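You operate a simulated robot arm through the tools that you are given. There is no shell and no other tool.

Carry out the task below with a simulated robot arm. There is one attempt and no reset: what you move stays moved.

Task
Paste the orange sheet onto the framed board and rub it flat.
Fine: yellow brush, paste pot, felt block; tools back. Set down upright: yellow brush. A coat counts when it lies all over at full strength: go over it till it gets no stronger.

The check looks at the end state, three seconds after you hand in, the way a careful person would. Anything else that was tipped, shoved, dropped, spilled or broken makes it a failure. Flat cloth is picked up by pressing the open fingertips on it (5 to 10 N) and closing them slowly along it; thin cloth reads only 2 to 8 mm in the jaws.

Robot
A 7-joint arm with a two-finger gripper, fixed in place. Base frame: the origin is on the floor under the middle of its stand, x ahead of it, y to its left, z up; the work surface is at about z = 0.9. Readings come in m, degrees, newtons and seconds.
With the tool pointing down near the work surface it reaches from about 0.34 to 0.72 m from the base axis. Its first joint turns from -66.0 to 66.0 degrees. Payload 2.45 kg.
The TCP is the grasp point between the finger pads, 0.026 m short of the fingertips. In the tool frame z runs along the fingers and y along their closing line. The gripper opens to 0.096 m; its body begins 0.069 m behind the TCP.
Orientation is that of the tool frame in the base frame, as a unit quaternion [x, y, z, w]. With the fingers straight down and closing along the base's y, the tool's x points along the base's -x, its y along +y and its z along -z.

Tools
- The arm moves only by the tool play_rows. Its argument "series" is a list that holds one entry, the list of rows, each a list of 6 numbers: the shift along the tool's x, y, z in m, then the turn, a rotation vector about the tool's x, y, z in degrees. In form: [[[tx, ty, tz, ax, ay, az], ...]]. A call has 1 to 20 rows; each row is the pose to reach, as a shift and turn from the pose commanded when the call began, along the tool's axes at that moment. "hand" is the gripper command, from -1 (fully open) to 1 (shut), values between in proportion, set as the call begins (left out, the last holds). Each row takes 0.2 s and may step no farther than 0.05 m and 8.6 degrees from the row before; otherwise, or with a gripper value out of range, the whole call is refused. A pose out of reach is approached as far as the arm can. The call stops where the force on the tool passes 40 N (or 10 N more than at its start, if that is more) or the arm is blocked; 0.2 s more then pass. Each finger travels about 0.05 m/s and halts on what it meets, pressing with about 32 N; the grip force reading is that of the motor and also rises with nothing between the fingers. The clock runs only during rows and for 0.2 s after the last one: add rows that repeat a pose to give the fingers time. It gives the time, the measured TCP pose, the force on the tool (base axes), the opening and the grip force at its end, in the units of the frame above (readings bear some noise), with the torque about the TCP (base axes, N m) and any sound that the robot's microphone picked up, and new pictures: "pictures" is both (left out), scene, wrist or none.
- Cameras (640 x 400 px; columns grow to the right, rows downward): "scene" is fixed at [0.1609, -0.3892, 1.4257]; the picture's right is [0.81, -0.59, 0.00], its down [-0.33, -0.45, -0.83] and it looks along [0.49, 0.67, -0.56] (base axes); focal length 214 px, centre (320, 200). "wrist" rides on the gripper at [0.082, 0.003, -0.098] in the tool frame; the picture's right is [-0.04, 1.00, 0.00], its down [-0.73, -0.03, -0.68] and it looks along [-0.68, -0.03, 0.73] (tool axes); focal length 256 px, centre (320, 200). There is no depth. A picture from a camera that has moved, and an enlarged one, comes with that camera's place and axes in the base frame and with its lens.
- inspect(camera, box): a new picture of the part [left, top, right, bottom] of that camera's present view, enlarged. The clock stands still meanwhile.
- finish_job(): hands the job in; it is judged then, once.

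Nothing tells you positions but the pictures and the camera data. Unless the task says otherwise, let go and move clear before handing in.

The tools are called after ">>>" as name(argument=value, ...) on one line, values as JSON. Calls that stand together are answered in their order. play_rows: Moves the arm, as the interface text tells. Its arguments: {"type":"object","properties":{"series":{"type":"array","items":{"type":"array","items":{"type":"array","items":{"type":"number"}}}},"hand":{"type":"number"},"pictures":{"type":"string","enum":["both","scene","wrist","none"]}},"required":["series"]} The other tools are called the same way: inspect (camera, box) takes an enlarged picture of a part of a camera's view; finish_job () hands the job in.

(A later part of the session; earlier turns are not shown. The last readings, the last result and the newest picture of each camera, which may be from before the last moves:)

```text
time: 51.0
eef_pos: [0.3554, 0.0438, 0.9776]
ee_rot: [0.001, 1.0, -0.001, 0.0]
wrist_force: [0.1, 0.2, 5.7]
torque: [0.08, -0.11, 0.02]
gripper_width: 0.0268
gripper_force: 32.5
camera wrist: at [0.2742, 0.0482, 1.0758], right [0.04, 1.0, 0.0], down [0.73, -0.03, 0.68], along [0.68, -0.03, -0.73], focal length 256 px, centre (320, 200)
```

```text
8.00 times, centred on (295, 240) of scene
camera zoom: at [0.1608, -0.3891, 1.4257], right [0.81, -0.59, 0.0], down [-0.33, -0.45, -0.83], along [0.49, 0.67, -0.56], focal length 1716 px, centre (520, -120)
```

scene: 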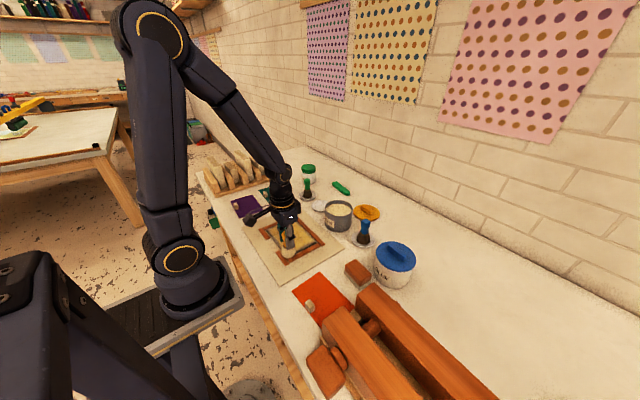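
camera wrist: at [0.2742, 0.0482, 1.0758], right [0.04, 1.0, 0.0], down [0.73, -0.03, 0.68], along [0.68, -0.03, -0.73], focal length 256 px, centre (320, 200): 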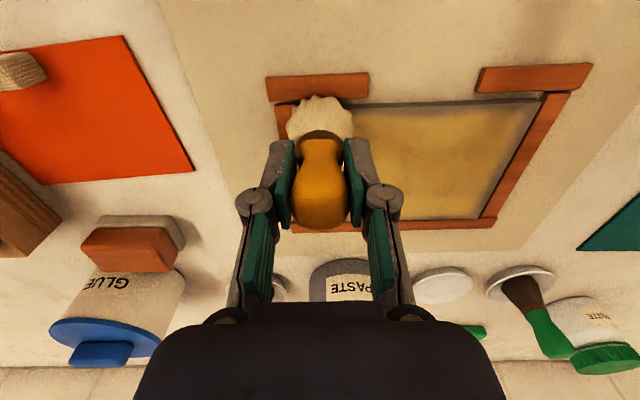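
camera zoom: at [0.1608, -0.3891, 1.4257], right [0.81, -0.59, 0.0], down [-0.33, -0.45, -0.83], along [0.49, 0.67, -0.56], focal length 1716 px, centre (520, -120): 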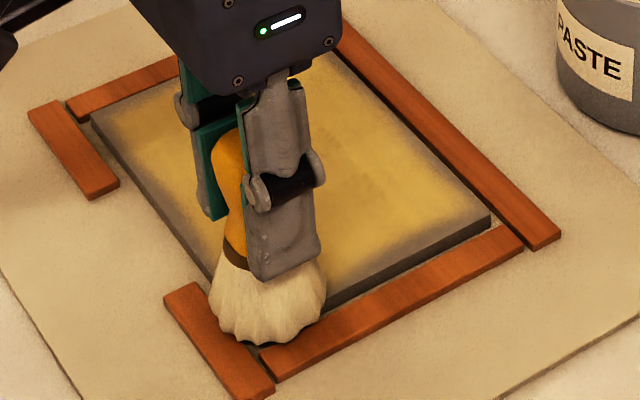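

The deeper yellow appeared everywhere at once, while thin grey margins remain at the near and +y edges. I'll run the brush right along the near edge and see how fresh paste shows up.

>>> play_rows(series=[[[0.004, 0.01, 0, 0, 0, 0], [0.004, 0.025, 0, 0, 0, 0], [0.004, 0.04, 0, 0, 0, 0], [0.004, 0.055, 0, 0, 0, 0], [0.004, 0.07, 0, 0, 0, 0], [0.004, 0.085, 0, 0, 0, 0], [0.004, 0.1, 0, 0, 0, 0], [0.004, 0.115, 0, 0, 0, 0], [0.004, 0.13, 0, 0, 0, 0], [0.004, 0.143, 0, 0, 0, 0], [0.004, 0.143, 0, 0, 0, 0]]])

>>> inspect(camera="scene", box=[265, 205, 325, 265])

>>> inspect(camera="wrist", box=[60, 60, 380, 240])

```text
time: 53.4
eef_pos: [0.3507, 0.1842, 0.9782]
ee_rot: [0.001, 1.0, 0.0, 0.0]
wrist_force: [-0.1, -2.7, 7.2]
torque: [-0.21, -0.09, -0.03]
gripper_width: 0.027
gripper_force: 31.8
camera wrist: at [0.2692, 0.1906, 1.0757], right [0.04, 1.0, 0.0], down [0.73, -0.03, 0.68], along [0.68, -0.03, -0.73], focal length 256 px, centre (320, 200)
```

scene: 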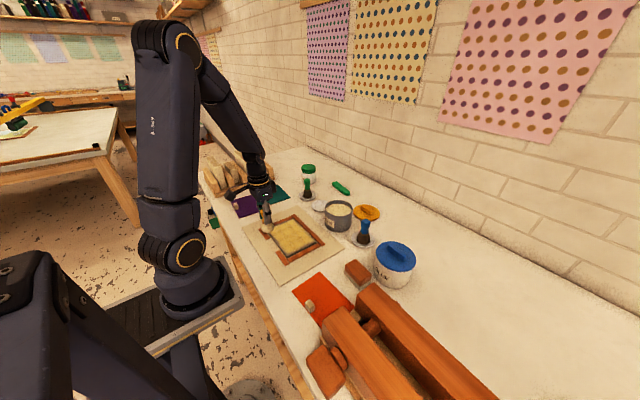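
wrist: 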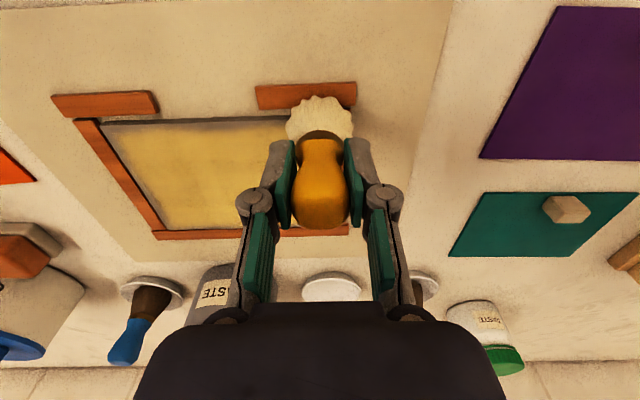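

```text
6.67 times, centred on (295, 235) of scene
camera zoom: at [0.1608, -0.3893, 1.4257], right [0.81, -0.59, 0.0], down [-0.33, -0.45, -0.83], along [0.49, 0.67, -0.56], focal length 1430 px, centre (487, -33)
```

zoom: 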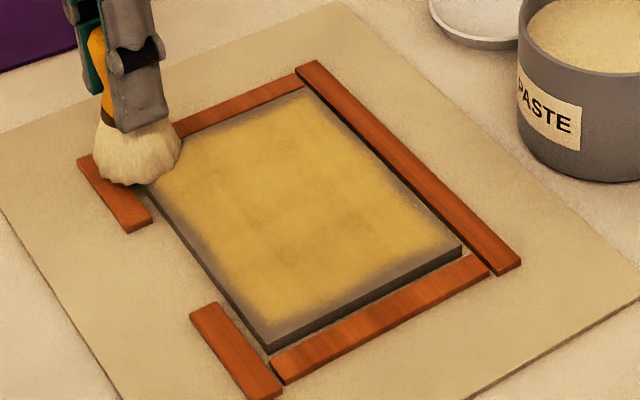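

```text
2.00 times, centred on (220, 150) of wrist
camera zoom: at [0.2692, 0.1906, 1.0757], right [0.04, 1.0, 0.0], down [0.73, -0.03, 0.68], along [0.68, -0.03, -0.73], focal length 512 px, centre (520, 300)
```

zoom: 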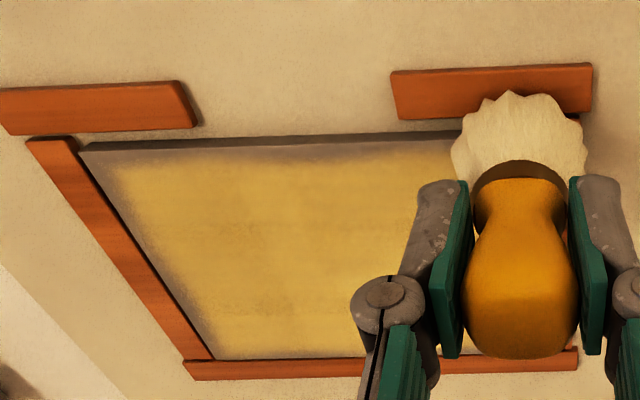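

The coated area has the size of the sheet, about 0.10 x 0.14 m, and it didn't change under the last pass. I'll make one more stroke down the middle with the still-loaded brush, to see whether it can get any stronger.

>>> play_rows(series=[[[-0.015, 0, 0, 0, 0, 0], [-0.03, 0, 0, 0, 0, 0], [-0.045, 0, 0, 0, 0, 0], [-0.055, 0, 0, 0, 0, 0], [-0.055, -0.02, 0, 0, 0, 0], [-0.055, -0.04, 0, 0, 0, 0], [-0.055, -0.06, 0, 0, 0, 0], [-0.055, -0.08, 0, 0, 0, 0], [-0.055, -0.1, 0, 0, 0, 0], [-0.055, -0.12, 0, 0, 0, 0], [-0.055, -0.14, 0, 0, 0, 0], [-0.055, -0.14, 0, 0, 0, 0]]])

>>> inspect(camera="scene", box=[265, 205, 325, 265])

>>> inspect(camera="wrist", box=[240, 0, 560, 200])

```text
time: 56.0
eef_pos: [0.4062, 0.0466, 0.9782]
ee_rot: [0.001, 1.0, 0.0, 0.001]
wrist_force: [0.9, 3.4, 9.2]
torque: [0.19, -0.02, -0.05]
gripper_width: 0.0267
gripper_force: 32.3
camera wrist: at [0.3243, 0.0503, 1.0756], right [0.04, 1.0, 0.0], down [0.73, -0.03, 0.68], along [0.68, -0.03, -0.73], focal length 256 px, centre (320, 200)
```

scene: 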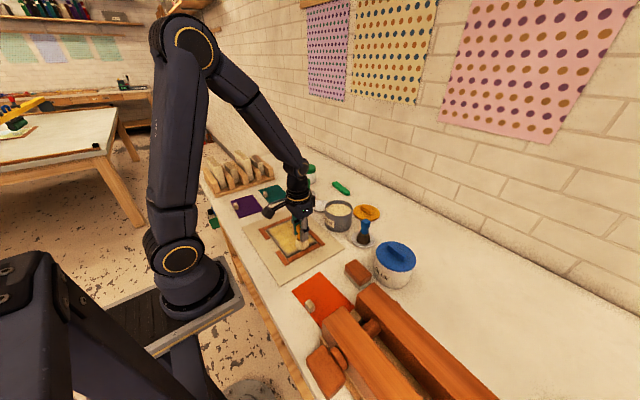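
wrist: 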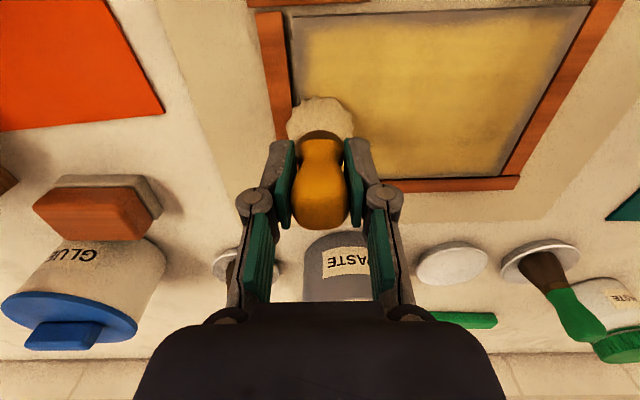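

```text
6.67 times, centred on (295, 235) of scene
camera zoom: at [0.1608, -0.3891, 1.4257], right [0.81, -0.59, 0.0], down [-0.33, -0.45, -0.83], along [0.49, 0.67, -0.56], focal length 1430 px, centre (487, -33)
```

zoom: 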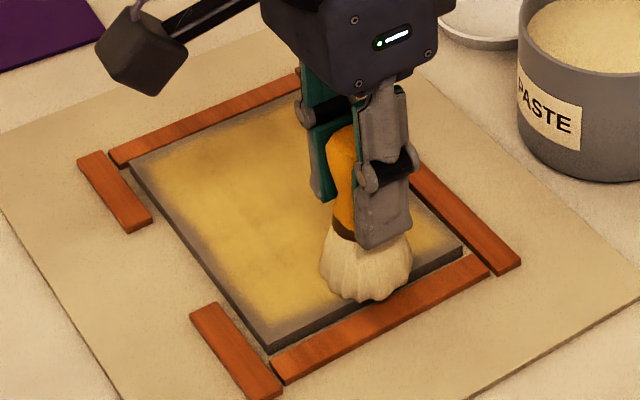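

```text
2.00 times, centred on (400, 100) of wrist
camera zoom: at [0.3243, 0.0503, 1.0756], right [0.04, 1.0, 0.0], down [0.73, -0.03, 0.68], along [0.68, -0.03, -0.73], focal length 512 px, centre (160, 400)
```

zoom: 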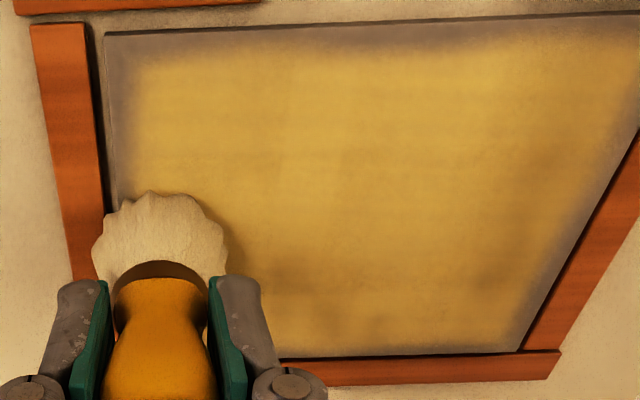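

The freshly brushed part looks slightly brighter, so it may still be gaining strength in patches. I'll go over the far half again with end-to-end strokes and compare.

>>> play_rows(series=[[[-0.012, 0, 0, 0, 0, 0], [-0.022, 0, 0, 0, 0, 0], [-0.022, 0.019, 0, 0, 0, 0], [-0.022, 0.038, 0, 0, 0, 0], [-0.022, 0.057, 0, 0, 0, 0], [-0.022, 0.076, 0, 0, 0, 0], [-0.022, 0.095, 0, 0, 0, 0], [-0.022, 0.114, 0, 0, 0, 0], [-0.022, 0.136, 0, 0, 0, 0], [-0.032, 0.136, 0, 0, 0, 0], [-0.042, 0.136, 0, 0, 0, 0], [-0.042, 0.116, 0, 0, 0, 0], [-0.042, 0.097, 0, 0, 0, 0], [-0.042, 0.078, 0, 0, 0, 0], [-0.042, 0.059, 0, 0, 0, 0], [-0.042, 0.04, 0, 0, 0, 0], [-0.042, 0.021, 0, 0, 0, 0], [-0.042, 0.0, 0, 0, 0, 0], [-0.042, 0.0, 0, 0, 0, 0]]])

>>> inspect(camera="scene", box=[265, 205, 325, 265])

>>> inspect(camera="wrist", box=[240, 0, 640, 200])

```text
time: 60.0
eef_pos: [0.4493, 0.0465, 0.9787]
ee_rot: [0.001, 1.0, 0.0, 0.0]
wrist_force: [0.5, -0.4, -0.3]
torque: [0.01, 0.01, 0.01]
gripper_width: 0.0272
gripper_force: 32.2
camera wrist: at [0.3676, 0.0519, 1.0772], right [0.04, 1.0, 0.0], down [0.73, -0.03, 0.68], along [0.68, -0.03, -0.73], focal length 256 px, centre (320, 200)
```

scene: 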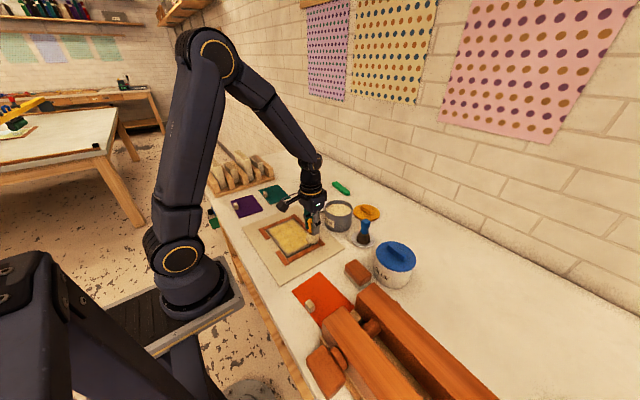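
wrist: 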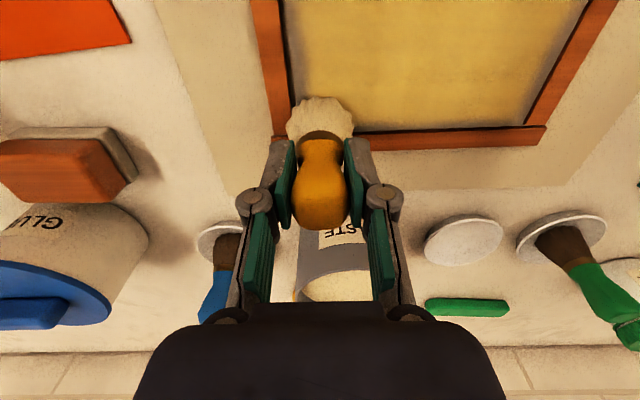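

```text
6.67 times, centred on (295, 235) of scene
camera zoom: at [0.1609, -0.3892, 1.4257], right [0.81, -0.59, 0.0], down [-0.33, -0.45, -0.83], along [0.49, 0.67, -0.56], focal length 1430 px, centre (487, -33)
```

zoom: 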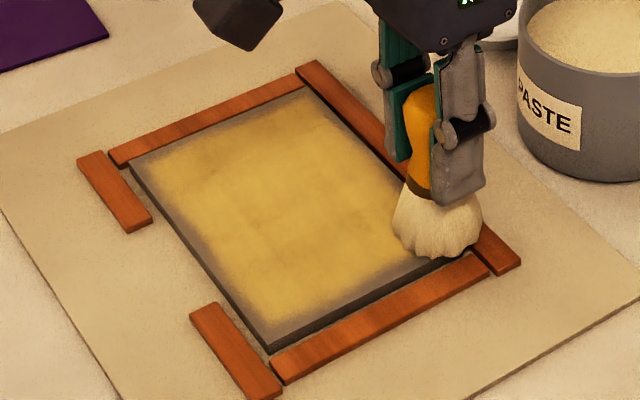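

```text
1.60 times, centred on (440, 100) of wrist
camera zoom: at [0.3676, 0.0519, 1.0772], right [0.04, 1.0, 0.0], down [0.73, -0.03, 0.68], along [0.68, -0.03, -0.73], focal length 410 px, centre (128, 360)
```

zoom: 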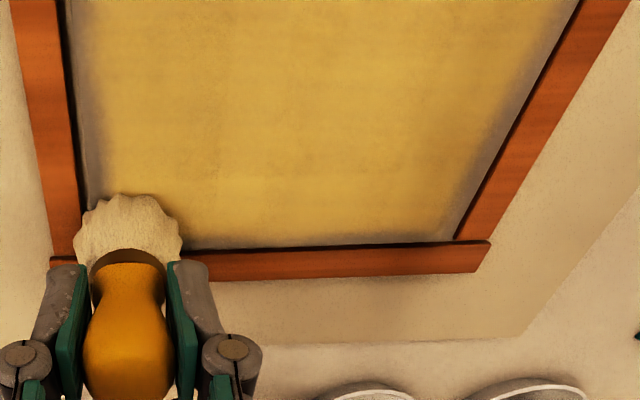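

The coat looks uniform now. To be sure it gets no stronger, especially at the margins and corners, I'll reload once more and make a final edge pass.

>>> play_rows(series=[[[0, 0, -0.03, 0, 0, 0], [0, 0, -0.065, 0, 0, 0], [0, 0, -0.1, 0, 0, 0], [-0.04, 0.008, -0.105, 0, 0, 0], [-0.08, 0.016, -0.105, 0, 0, 0], [-0.12, 0.024, -0.1, 0, 0, 0], [-0.134, 0.027, -0.08, 0, 0, 0], [-0.134, 0.027, -0.06, 0, 0, 0], [-0.134, 0.027, -0.052, 0, 0, 0], [-0.134, 0.027, -0.049, 0, 0, 0], [-0.134, 0.027, -0.0475, 0, 0, 0], [-0.134, 0.027, -0.0468, 0, 0, 0], [-0.134, 0.027, -0.0468, 0, 0, 0]]])

>>> inspect(camera="scene", box=[265, 205, 325, 265])

>>> inspect(camera="wrist", box=[200, 0, 440, 200])

```text
time: 62.8
eef_pos: [0.5826, 0.073, 1.0252]
ee_rot: [0.001, 1.0, 0.0, 0.001]
wrist_force: [-1.1, 0.1, 8.9]
torque: [-0.05, 0.1, 0.03]
gripper_width: 0.0269
gripper_force: 32.1
camera wrist: at [0.5015, 0.0783, 1.1237], right [0.04, 1.0, 0.0], down [0.73, -0.03, 0.68], along [0.68, -0.03, -0.73], focal length 256 px, centre (320, 200)
```

scene: 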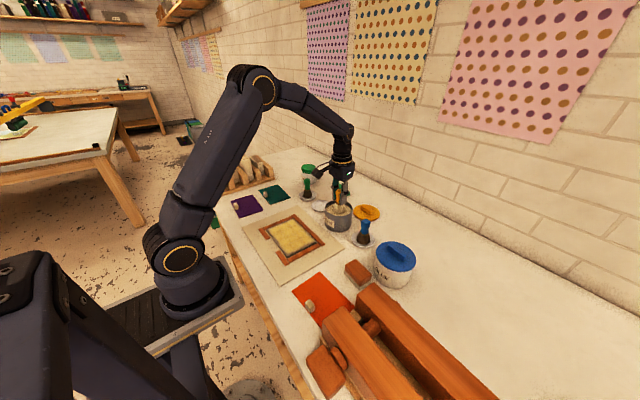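
wrist: 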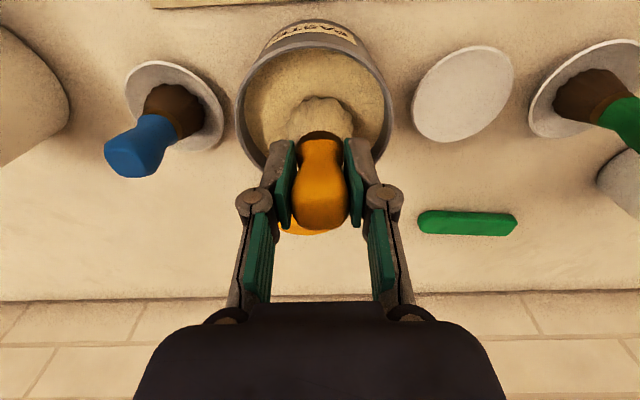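

```text
6.67 times, centred on (295, 235) of scene
camera zoom: at [0.1607, -0.3892, 1.4257], right [0.81, -0.59, 0.0], down [-0.33, -0.45, -0.83], along [0.49, 0.67, -0.56], focal length 1430 px, centre (487, -33)
```

zoom: 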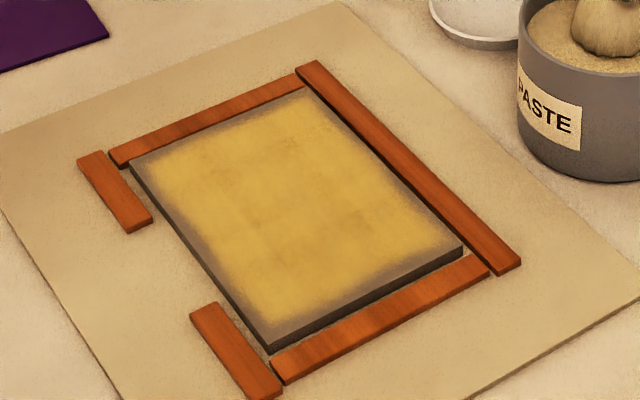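

```text
2.00 times, centred on (320, 100) of wrist
camera zoom: at [0.5015, 0.0783, 1.1237], right [0.04, 1.0, 0.0], down [0.73, -0.03, 0.68], along [0.68, -0.03, -0.73], focal length 512 px, centre (320, 400)
```

zoom: 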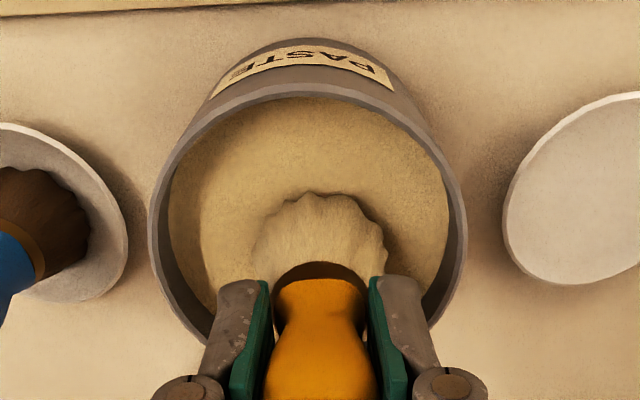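

Reloaded at 9 N. Next is the final perimeter pass, starting at the far -y corner.

>>> play_rows(series=[[[0, 0, -0.02, 0, 0, 0], [0, 0, -0.05, 0, 0, 0], [0.02, -0.004, -0.055, 0, 0, 0], [0.055, -0.01, -0.055, 0, 0, 0], [0.09, -0.017, -0.055, 0, 0, 0], [0.12, -0.024, -0.04, 0, 0, 0], [0.139, -0.029, -0.01, 0, 0, 0], [0.139, -0.029, 0.02, 0, 0, 0], [0.139, -0.029, 0.036, 0, 0, 0], [0.139, -0.029, 0.043, 0, 0, 0], [0.139, -0.029, 0.0462, 0, 0, 0], [0.139, -0.029, 0.0472, 0, 0, 0], [0.139, -0.029, 0.0472, 0, 0, 0]]], pictures="none")

```text
time: 65.6
eef_pos: [0.4433, 0.0436, 0.9791]
ee_rot: [0.001, 1.0, 0.0, 0.0]
wrist_force: [-0.1, -0.1, -1.4]
torque: [-0.02, 0.01, 0.01]
gripper_width: 0.0271
gripper_force: 32.4
```

>>> play_rows(series=[[[0, 0, 0.0007, 0, 0, 0], [0.0145, 0, 0.0007, 0, 0, 0], [0.029, 0, 0.0007, 0, 0, 0], [0.0435, 0, 0.0007, 0, 0, 0], [0.058, 0, 0.0006, 0, 0, 0], [0.0725, 0, 0.0004, 0, 0, 0], [0.089, 0, 0.0004, 0, 0, 0], [0.089, 0.015, 0.0004, 0, 0, 0], [0.089, 0.03, 0.0004, 0, 0, 0], [0.089, 0.045, 0.0004, 0, 0, 0], [0.089, 0.06, 0.0004, 0, 0, 0], [0.089, 0.075, 0.0004, 0, 0, 0], [0.089, 0.09, 0.0004, 0, 0, 0], [0.089, 0.105, 0.0004, 0, 0, 0], [0.089, 0.12, 0.0004, 0, 0, 0], [0.089, 0.138, 0.0004, 0, 0, 0], [0.089, 0.138, 0.0004, 0, 0, 0]]])

>>> inspect(camera="scene", box=[265, 205, 325, 265])

>>> inspect(camera="wrist", box=[60, 60, 380, 240])

```text
time: 67.5
eef_pos: [0.3526, 0.0663, 0.9775]
ee_rot: [0.003, 1.0, -0.001, 0.0]
wrist_force: [-3.9, -1.7, 15.1]
torque: [0.15, 0.04, 0.02]
gripper_width: 0.0268
gripper_force: 31.9
stopped in row 9: the force on the tool passed its limit at 42 N (the readings are from after the stop); the commanded pose is now the measured one
camera wrist: at [0.2715, 0.0701, 1.0756], right [0.04, 1.0, 0.0], down [0.73, -0.03, 0.68], along [0.68, -0.03, -0.73], focal length 256 px, centre (320, 200)
```

scene: 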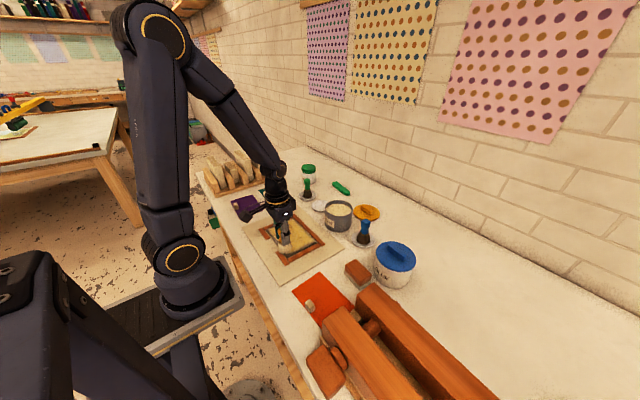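
wrist: 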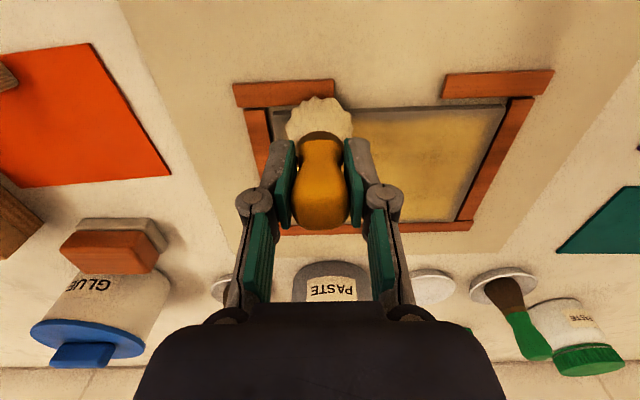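

```text
6.67 times, centred on (295, 235) of scene
camera zoom: at [0.1606, -0.3892, 1.4257], right [0.81, -0.59, 0.0], down [-0.33, -0.45, -0.83], along [0.49, 0.67, -0.56], focal length 1430 px, centre (487, -33)
```

zoom: 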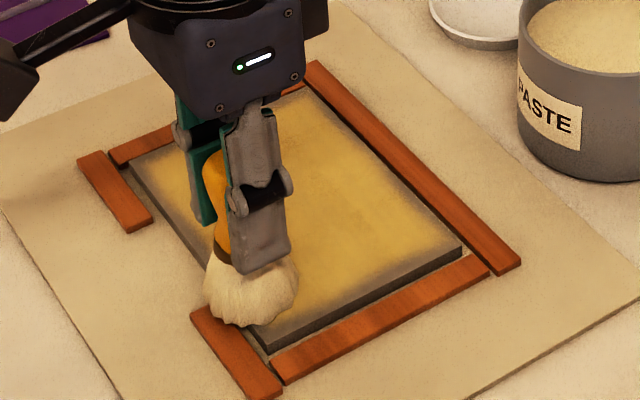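

```text
2.00 times, centred on (220, 150) of wrist
camera zoom: at [0.2715, 0.0701, 1.0756], right [0.04, 1.0, 0.0], down [0.73, -0.03, 0.68], along [0.68, -0.03, -0.73], focal length 512 px, centre (520, 300)
```

zoom: 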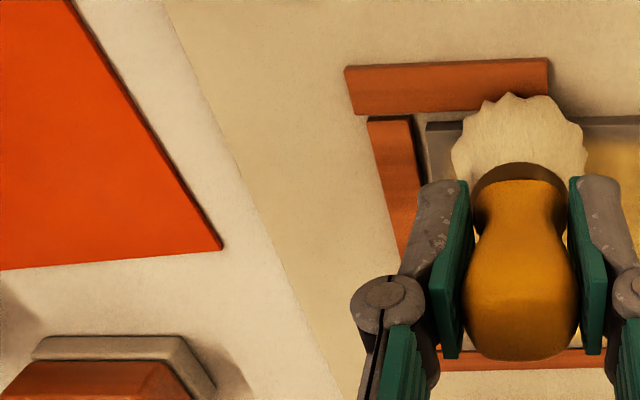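

The margins aren't taking any paste and the coated area no longer changes. I'll ease off and finish the near and +y edges once for certainty.

>>> play_rows(series=[[[0, 0, -0.0008, 0, 0, 0], [-0.008, 0.014, -0.0008, 0, 0, 0], [-0.008, 0.03, -0.0008, 0, 0, 0], [-0.008, 0.046, -0.0008, 0, 0, 0], [-0.008, 0.062, -0.0008, 0, 0, 0], [-0.008, 0.078, -0.0008, 0, 0, 0], [-0.008, 0.094, -0.0008, 0, 0, 0], [-0.008, 0.112, -0.0008, 0, 0, 0], [-0.022, 0.112, -0.0006, 0, 0, 0], [-0.037, 0.112, -0.0005, 0, 0, 0], [-0.052, 0.112, -0.0004, 0, 0, 0], [-0.067, 0.112, -0.0003, 0, 0, 0], [-0.082, 0.112, -0.0002, 0, 0, 0], [-0.09, 0.112, -0.0002, 0, 0, 0], [-0.09, 0.095, -0.0002, 0, 0, 0], [-0.09, 0.075, -0.0002, 0, 0, 0], [-0.09, 0.055, -0.0002, 0, 0, 0], [-0.09, 0.035, -0.0002, 0, 0, 0], [-0.09, 0.015, -0.0002, 0, 0, 0], [-0.09, -0.005, -0.0002, 0, 0, 0]]])

>>> inspect(camera="wrist", box=[240, 0, 640, 200])

>>> inspect(camera="scene", box=[265, 205, 325, 265])

```text
time: 71.8
eef_pos: [0.4425, 0.0588, 0.9777]
ee_rot: [0.001, 1.0, 0.0, 0.0]
wrist_force: [0.6, 9.1, 25.3]
torque: [0.46, 0.08, -0.09]
gripper_width: 0.0272
gripper_force: 31.7
camera wrist: at [0.3609, 0.0645, 1.0753], right [0.04, 1.0, 0.0], down [0.73, -0.03, 0.68], along [0.68, -0.03, -0.73], focal length 256 px, centre (320, 200)
```

scene: 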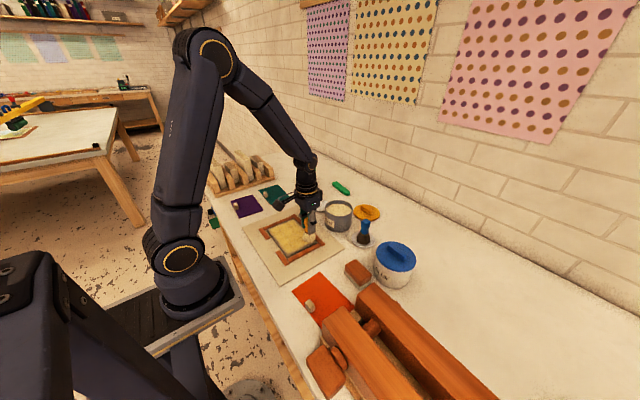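
wrist: 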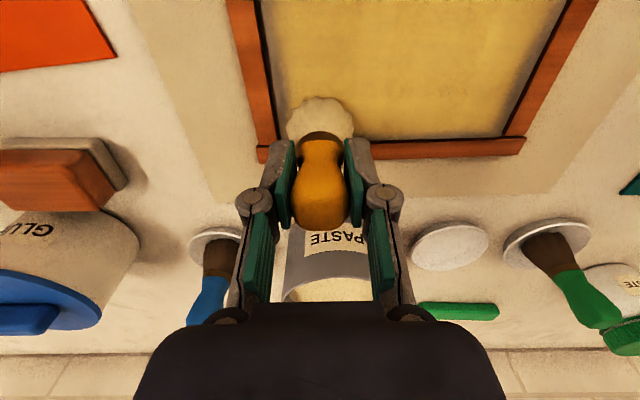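

```text
1.60 times, centred on (440, 100) of wrist
camera zoom: at [0.3609, 0.0645, 1.0753], right [0.04, 1.0, 0.0], down [0.73, -0.03, 0.68], along [0.68, -0.03, -0.73], focal length 410 px, centre (128, 360)
```

zoom: 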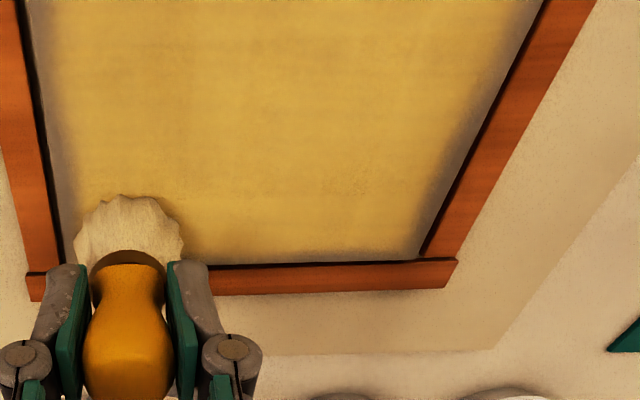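

```text
6.67 times, centred on (295, 235) of scene
camera zoom: at [0.1605, -0.389, 1.4258], right [0.81, -0.59, 0.0], down [-0.33, -0.45, -0.83], along [0.49, 0.67, -0.56], focal length 1430 px, centre (487, -33)
```

zoom: 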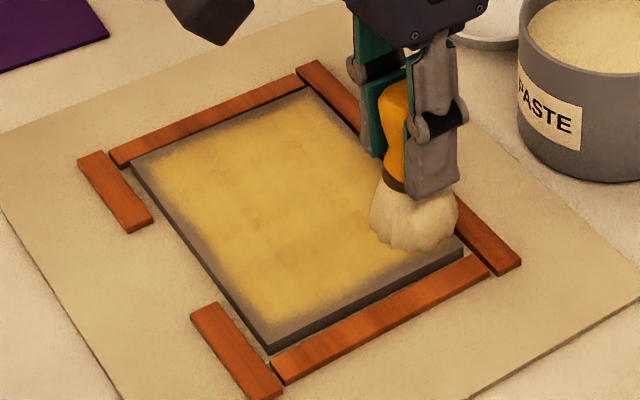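

The coat is uniform and no longer changes, so pasting is done. I'll lift the brush and take it above its empty dish, at the same pose I had right after picking it up, to compare alignment.

>>> play_rows(series=[[[0, 0, -0.015, 0, 0, 0], [0, 0, -0.045, 0, 0, 0], [0, 0, -0.08, 0, 0, 0], [0, 0, -0.11, 0, 0, 0], [-0.0295, 0.0255, -0.11, 0, 0, 0], [-0.059, 0.051, -0.11, 0, 0, 0], [-0.0885, 0.0766, -0.11, 0, 0, 0], [-0.118, 0.1022, -0.11, 0, 0, 0], [-0.1474, 0.1277, -0.11, 0, 0, 0], [-0.1474, 0.1277, -0.092, 0, 0, 0], [-0.1474, 0.1277, -0.092, 0, 0, 0], [-0.1474, 0.1277, -0.092, 0, 0, 0]]])

>>> inspect(camera="wrist", box=[220, 0, 420, 160])

>>> inspect(camera="scene", box=[265, 205, 325, 265])

>>> inspect(camera="scene", box=[285, 130, 375, 230])

```text
time: 74.3
eef_pos: [0.5901, 0.1876, 1.0689]
ee_rot: [0.002, 1.0, 0.0, 0.0]
wrist_force: [0.2, 0.7, -0.4]
torque: [0.0, 0.0, 0.0]
gripper_width: 0.027
gripper_force: 32.3
camera wrist: at [0.5089, 0.1923, 1.1677], right [0.04, 1.0, 0.0], down [0.73, -0.03, 0.68], along [0.68, -0.03, -0.73], focal length 256 px, centre (320, 200)
```

scene: 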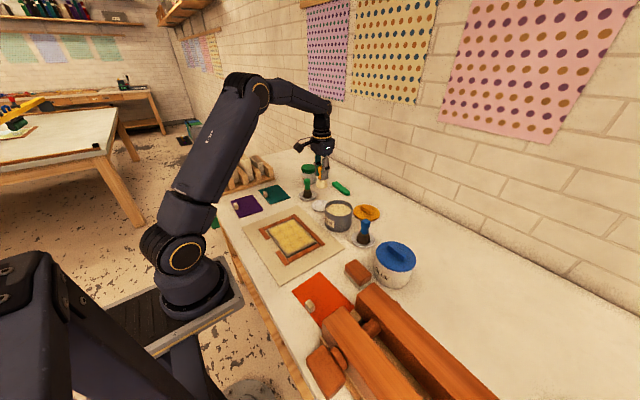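
wrist: 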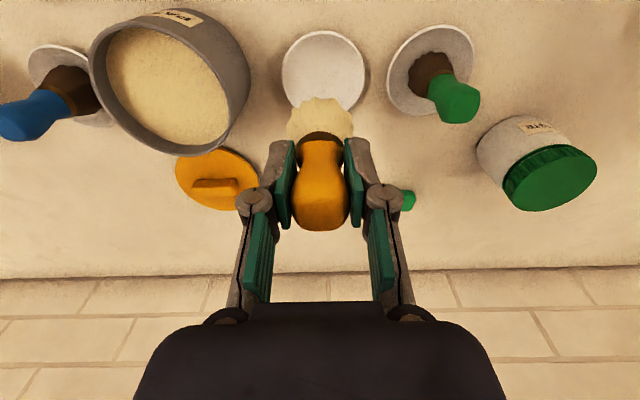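

```text
2.50 times, centred on (320, 80) of wrist
camera zoom: at [0.5089, 0.1923, 1.1677], right [0.04, 1.0, 0.0], down [0.73, -0.03, 0.68], along [0.68, -0.03, -0.73], focal length 640 px, centre (320, 500)
```

zoom: 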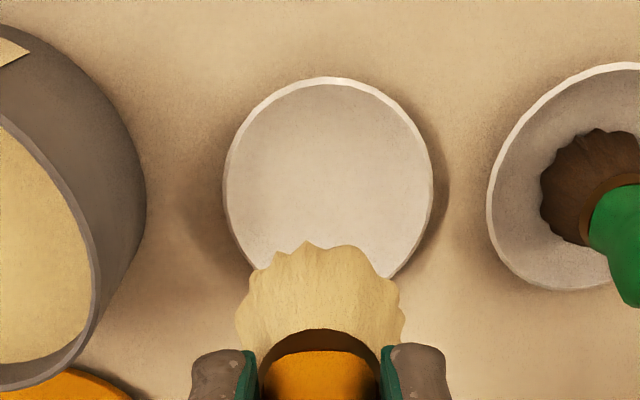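

```text
6.67 times, centred on (295, 235) of scene
camera zoom: at [0.1609, -0.3891, 1.4257], right [0.81, -0.59, 0.0], down [-0.33, -0.45, -0.83], along [0.49, 0.67, -0.56], focal length 1430 px, centre (487, -33)
```

zoom: 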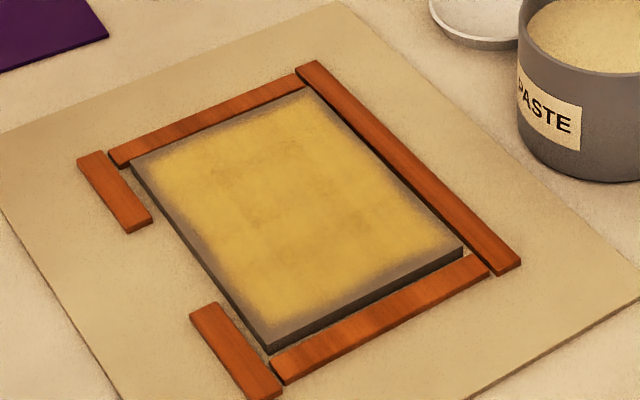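

```text
4.00 times, centred on (330, 180) of scene
camera zoom: at [0.1609, -0.3891, 1.4257], right [0.81, -0.59, 0.0], down [-0.33, -0.45, -0.83], along [0.49, 0.67, -0.56], focal length 858 px, centre (280, 280)
```

zoom: 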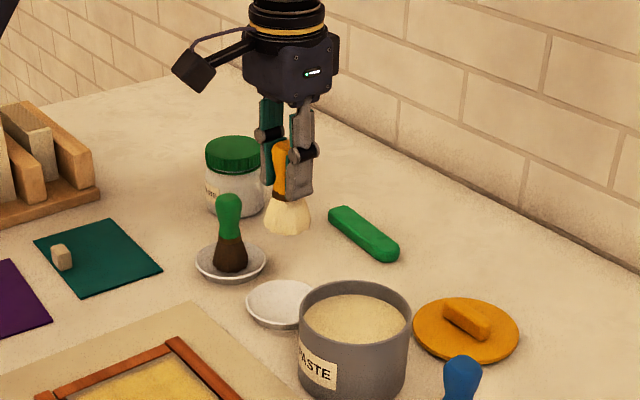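

The dish is centred to within about 2 mm of where the brush came from. I'll nudge +1.5 mm in y and lower most of the way.

>>> play_rows(series=[[[0, 0.0015, 0.03, 0, 0, 0], [0, 0.0015, 0.06, 0, 0, 0], [0, 0.0015, 0.08, 0, 0, 0], [0, 0.0015, 0.09, 0, 0, 0], [0, 0.0015, 0.094, 0, 0, 0], [0, 0.0015, 0.096, 0, 0, 0], [0, 0.0015, 0.096, 0, 0, 0]]])

>>> inspect(camera="wrist", box=[220, 60, 420, 220])

```text
time: 76.0
eef_pos: [0.5907, 0.1889, 0.9724]
ee_rot: [0.001, 1.0, -0.001, -0.001]
wrist_force: [-0.9, -0.1, -1.0]
torque: [0.01, 0.02, 0.01]
gripper_width: 0.027
gripper_force: 32.0
camera wrist: at [0.5099, 0.1936, 1.0699], right [0.04, 1.0, 0.0], down [0.73, -0.03, 0.68], along [0.68, -0.03, -0.73], focal length 256 px, centre (320, 200)
```

scene: 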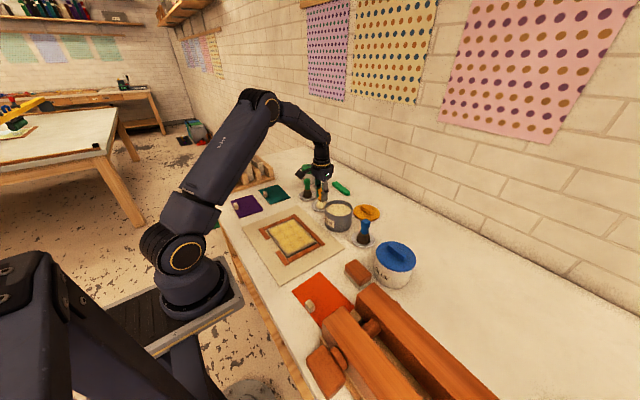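
wrist: 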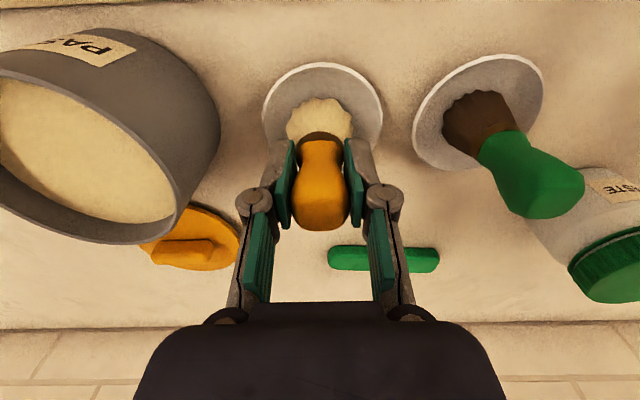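

```text
2.50 times, centred on (320, 140) of wrist
camera zoom: at [0.5099, 0.1936, 1.0699], right [0.04, 1.0, 0.0], down [0.73, -0.03, 0.68], along [0.68, -0.03, -0.73], focal length 640 px, centre (320, 350)
```

zoom: 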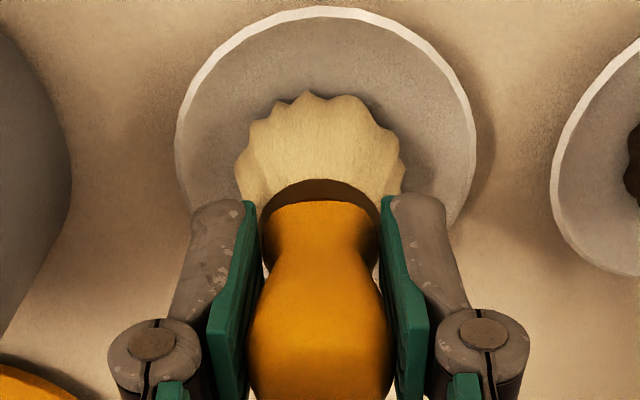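

>>> play_rows(series=[[[0, 0, 0.001, 0, 0, 0], [0, 0, 0.002, 0, 0, 0], [0, 0, 0.0027, 0, 0, 0], [0, 0, 0.0027, 0, 0, 0]]], pictures="none")

```text
time: 77.0
eef_pos: [0.59, 0.1888, 0.9717]
ee_rot: [0.001, 1.0, -0.001, 0.001]
wrist_force: [-0.4, -1.0, 8.9]
torque: [0.0, -0.03, -0.01]
gripper_width: 0.0273
gripper_force: 31.8
```

The brush is standing on its dish with a light 9 N. I'll ease off slightly and open the fingers.

>>> play_rows(series=[[[0, 0, -0.0004, 0, 0, 0], [0, 0, -0.0004, 0, 0, 0], [0, 0, -0.0004, 0, 0, 0], [0, 0, -0.0004, 0, 0, 0], [0, 0, -0.0004, 0, 0, 0], [0, 0, -0.0004, 0, 0, 0]]], hand=-0.25)

>>> inspect(camera="wrist", box=[220, 60, 420, 220])

>>> inspect(camera="scene", box=[285, 150, 355, 220])

```text
time: 78.3
eef_pos: [0.5904, 0.1882, 0.9716]
ee_rot: [0.001, 1.0, 0.0, 0.0]
wrist_force: [0.1, -0.1, 0.5]
torque: [0.03, -0.01, 0.01]
gripper_width: 0.06
gripper_force: 0.0
camera wrist: at [0.5094, 0.1936, 1.0688], right [0.04, 1.0, 0.0], down [0.73, -0.03, 0.68], along [0.68, -0.03, -0.73], focal length 256 px, centre (320, 200)
```

scene: 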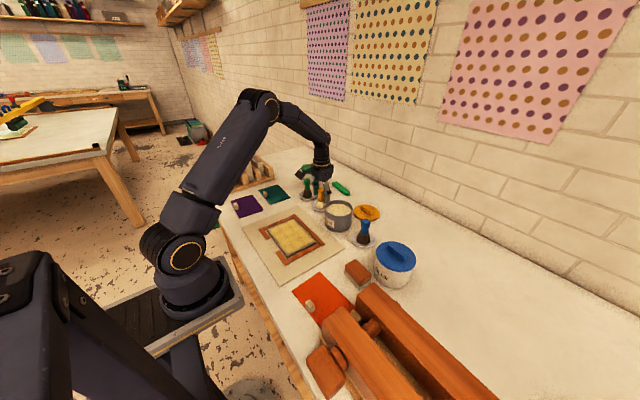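
wrist: 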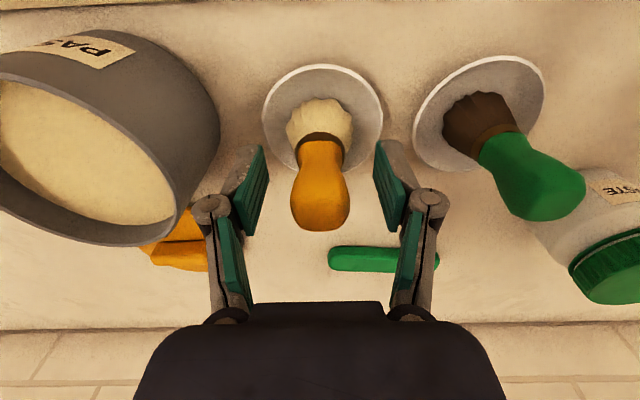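

```text
2.50 times, centred on (320, 140) of wrist
camera zoom: at [0.5094, 0.1936, 1.0688], right [0.04, 1.0, 0.0], down [0.73, -0.03, 0.68], along [0.68, -0.03, -0.73], focal length 640 px, centre (320, 350)
```

zoom: 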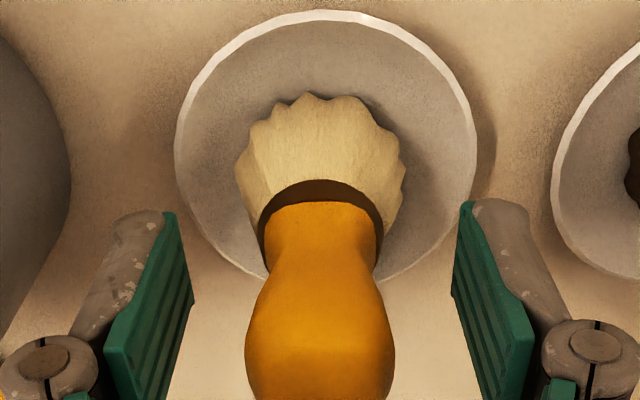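

```text
5.71 times, centred on (320, 185) of scene
camera zoom: at [0.1609, -0.3892, 1.4257], right [0.81, -0.59, 0.0], down [-0.33, -0.45, -0.83], along [0.49, 0.67, -0.56], focal length 1226 px, centre (320, 286)
```

zoom: 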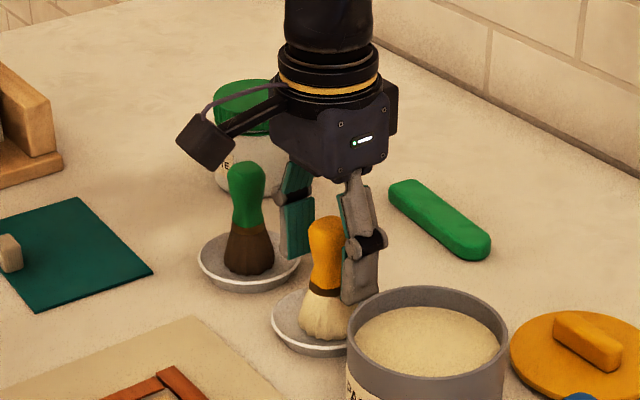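

The yellow brush stands upright in its dish. I'll retreat straight up and move over to look at the orange sheet's tab.

>>> play_rows(series=[[[0, 0, -0.015, 0, 0, 0], [0, 0, -0.04, 0, 0, 0], [0, 0, -0.08, 0, 0, 0], [0, 0, -0.12, 0, 0, 0], [0, 0, -0.15, 0, 0, 0], [0.025, -0.035, -0.16, 0, 0, 0], [0.05, -0.07, -0.17, 0, 0, 0], [0.075, -0.105, -0.17, 0, 0, 0], [0.1, -0.14, -0.17, 0, 0, 0], [0.125, -0.175, -0.17, 0, 0, 0], [0.15, -0.21, -0.17, 0, 0, 0], [0.175, -0.245, -0.17, 0, 0, 0], [0.2, -0.28, -0.17, 0, 0, 0], [0.225, -0.315, -0.17, 0, 0, 0], [0.24, -0.32, -0.17, 0, 0, 0], [0.24, -0.32, -0.17, 0, 0, 0]]])

>>> inspect(camera="wrist", box=[200, 0, 440, 150])

>>> inspect(camera="scene", box=[290, 265, 350, 325])

>>> inspect(camera="scene", box=[285, 150, 385, 250])

```text
time: 81.8
eef_pos: [0.3492, -0.1298, 1.1422]
ee_rot: [0.001, 1.0, -0.001, -0.001]
wrist_force: [-0.4, -0.2, 0.4]
torque: [0.02, -0.01, 0.0]
gripper_width: 0.0602
gripper_force: 0.0
camera wrist: at [0.2688, -0.1254, 1.2406], right [0.04, 1.0, 0.0], down [0.73, -0.03, 0.68], along [0.68, -0.03, -0.73], focal length 256 px, centre (320, 200)
```

scene: 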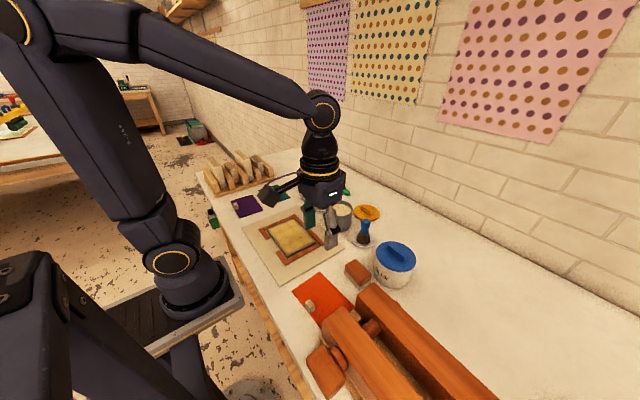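
wrist: 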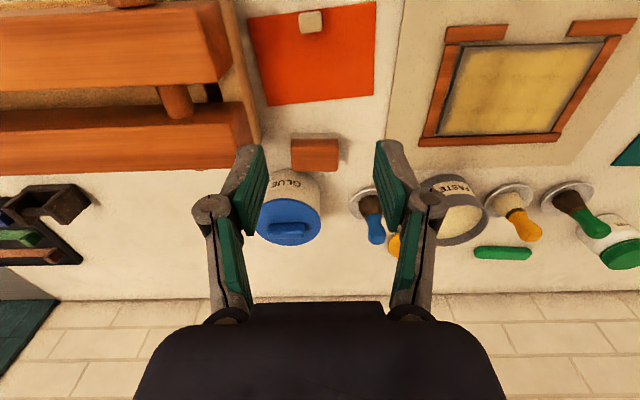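

```text
2.67 times, centred on (320, 75) of wrist
camera zoom: at [0.2688, -0.1254, 1.2406], right [0.04, 1.0, 0.0], down [0.73, -0.03, 0.68], along [0.68, -0.03, -0.73], focal length 683 px, centre (320, 533)
```

zoom: 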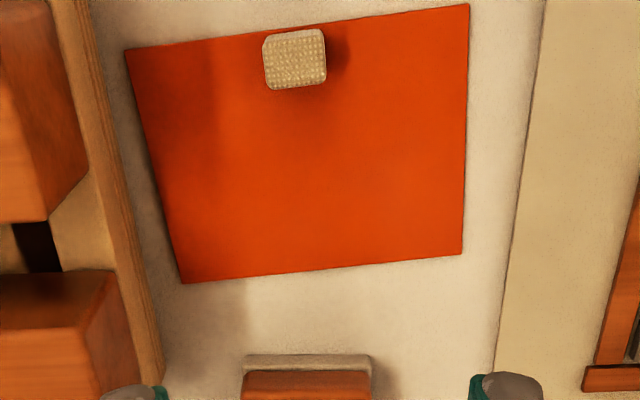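

```text
6.67 times, centred on (320, 295) of scene
camera zoom: at [0.1609, -0.3892, 1.4257], right [0.81, -0.59, 0.0], down [-0.33, -0.45, -0.83], along [0.49, 0.67, -0.56], focal length 1430 px, centre (320, -433)
```

zoom: 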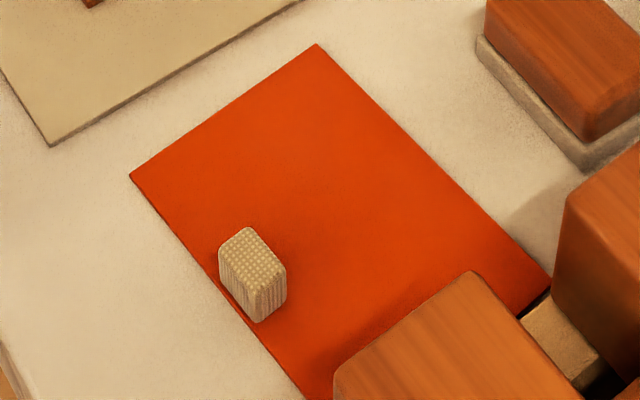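

```text
4.00 times, centred on (335, 200) of scene
camera zoom: at [0.1609, -0.3892, 1.4257], right [0.81, -0.59, 0.0], down [-0.33, -0.45, -0.83], along [0.49, 0.67, -0.56], focal length 858 px, centre (260, 200)
```

zoom: 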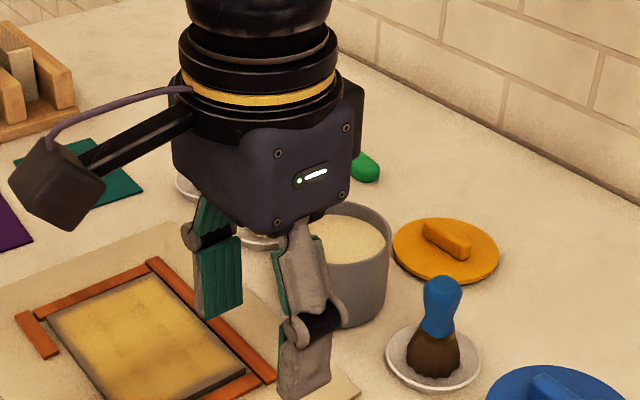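

The sheet is turned about +3.6°, its centre near (0.356, -0.134), and the tab sits at about (0.3155, -0.138), about 20 mm wide and 16 mm tall. I'll move above the tab with matching yaw and a 50 mm opening.

>>> play_rows(series=[[[0.01, -0.002, 0.03, 0, 0, -1.2], [0.02, -0.004, 0.06, 0, 0, -2.4], [0.03, -0.006, 0.09, 0, 0, -3.6], [0.034, -0.0075, 0.12, 0, 0, -3.6], [0.034, -0.0075, 0.142, 0, 0, -3.6], [0.034, -0.0075, 0.142, 0, 0, -3.6]]], hand=-0.04)

>>> inspect(camera="wrist", box=[200, 0, 440, 180])

>>> inspect(camera="scene", box=[280, 245, 360, 325])

```text
time: 83.2
eef_pos: [0.3165, -0.1395, 0.9993]
ee_rot: [-0.029, 1.0, -0.001, 0.0]
wrist_force: [-0.7, -0.3, -0.1]
torque: [0.01, -0.01, 0.01]
gripper_width: 0.0497
gripper_force: 0.0
camera wrist: at [0.2347, -0.1401, 1.097], right [-0.02, 1.0, 0.0], down [0.73, 0.02, 0.68], along [0.68, 0.01, -0.73], focal length 256 px, centre (320, 200)
```

scene: 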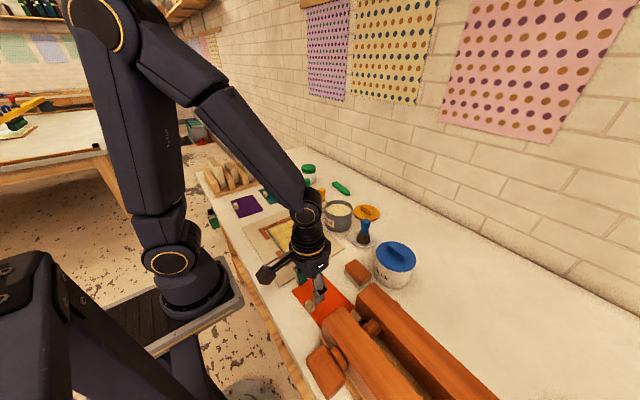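
wrist: 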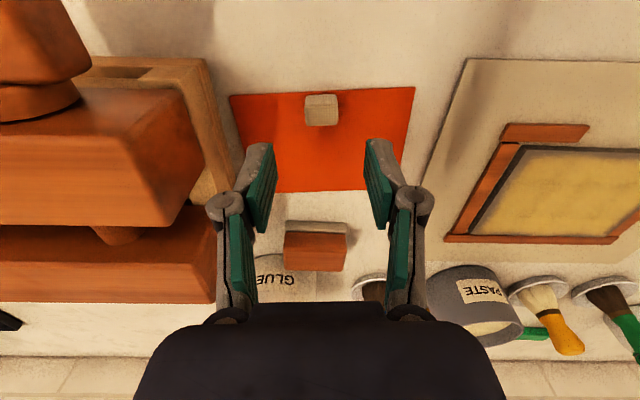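

```text
2.22 times, centred on (320, 90) of wrist
camera zoom: at [0.2347, -0.1401, 1.097], right [-0.02, 1.0, 0.0], down [0.73, 0.02, 0.68], along [0.68, 0.01, -0.73], focal length 569 px, centre (320, 444)
```

zoom: 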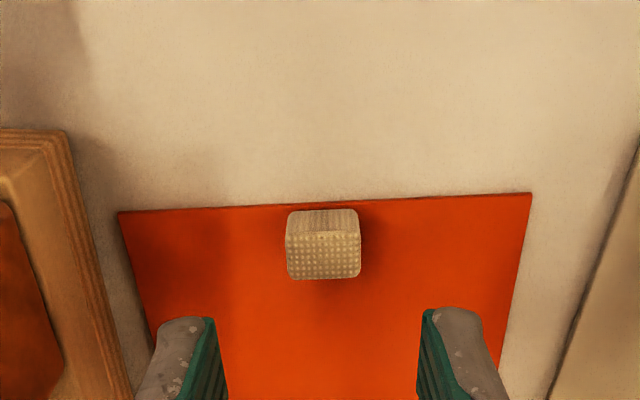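

```text
5.00 times, centred on (320, 285) of scene
camera zoom: at [0.1609, -0.3892, 1.4257], right [0.81, -0.59, 0.0], down [-0.33, -0.45, -0.83], along [0.49, 0.67, -0.56], focal length 1072 px, centre (320, -225)
```

zoom: 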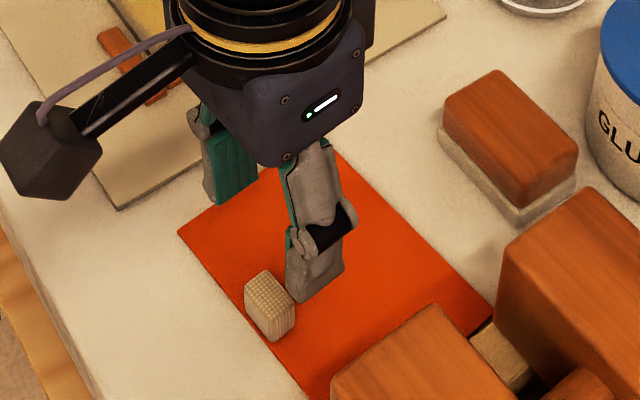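

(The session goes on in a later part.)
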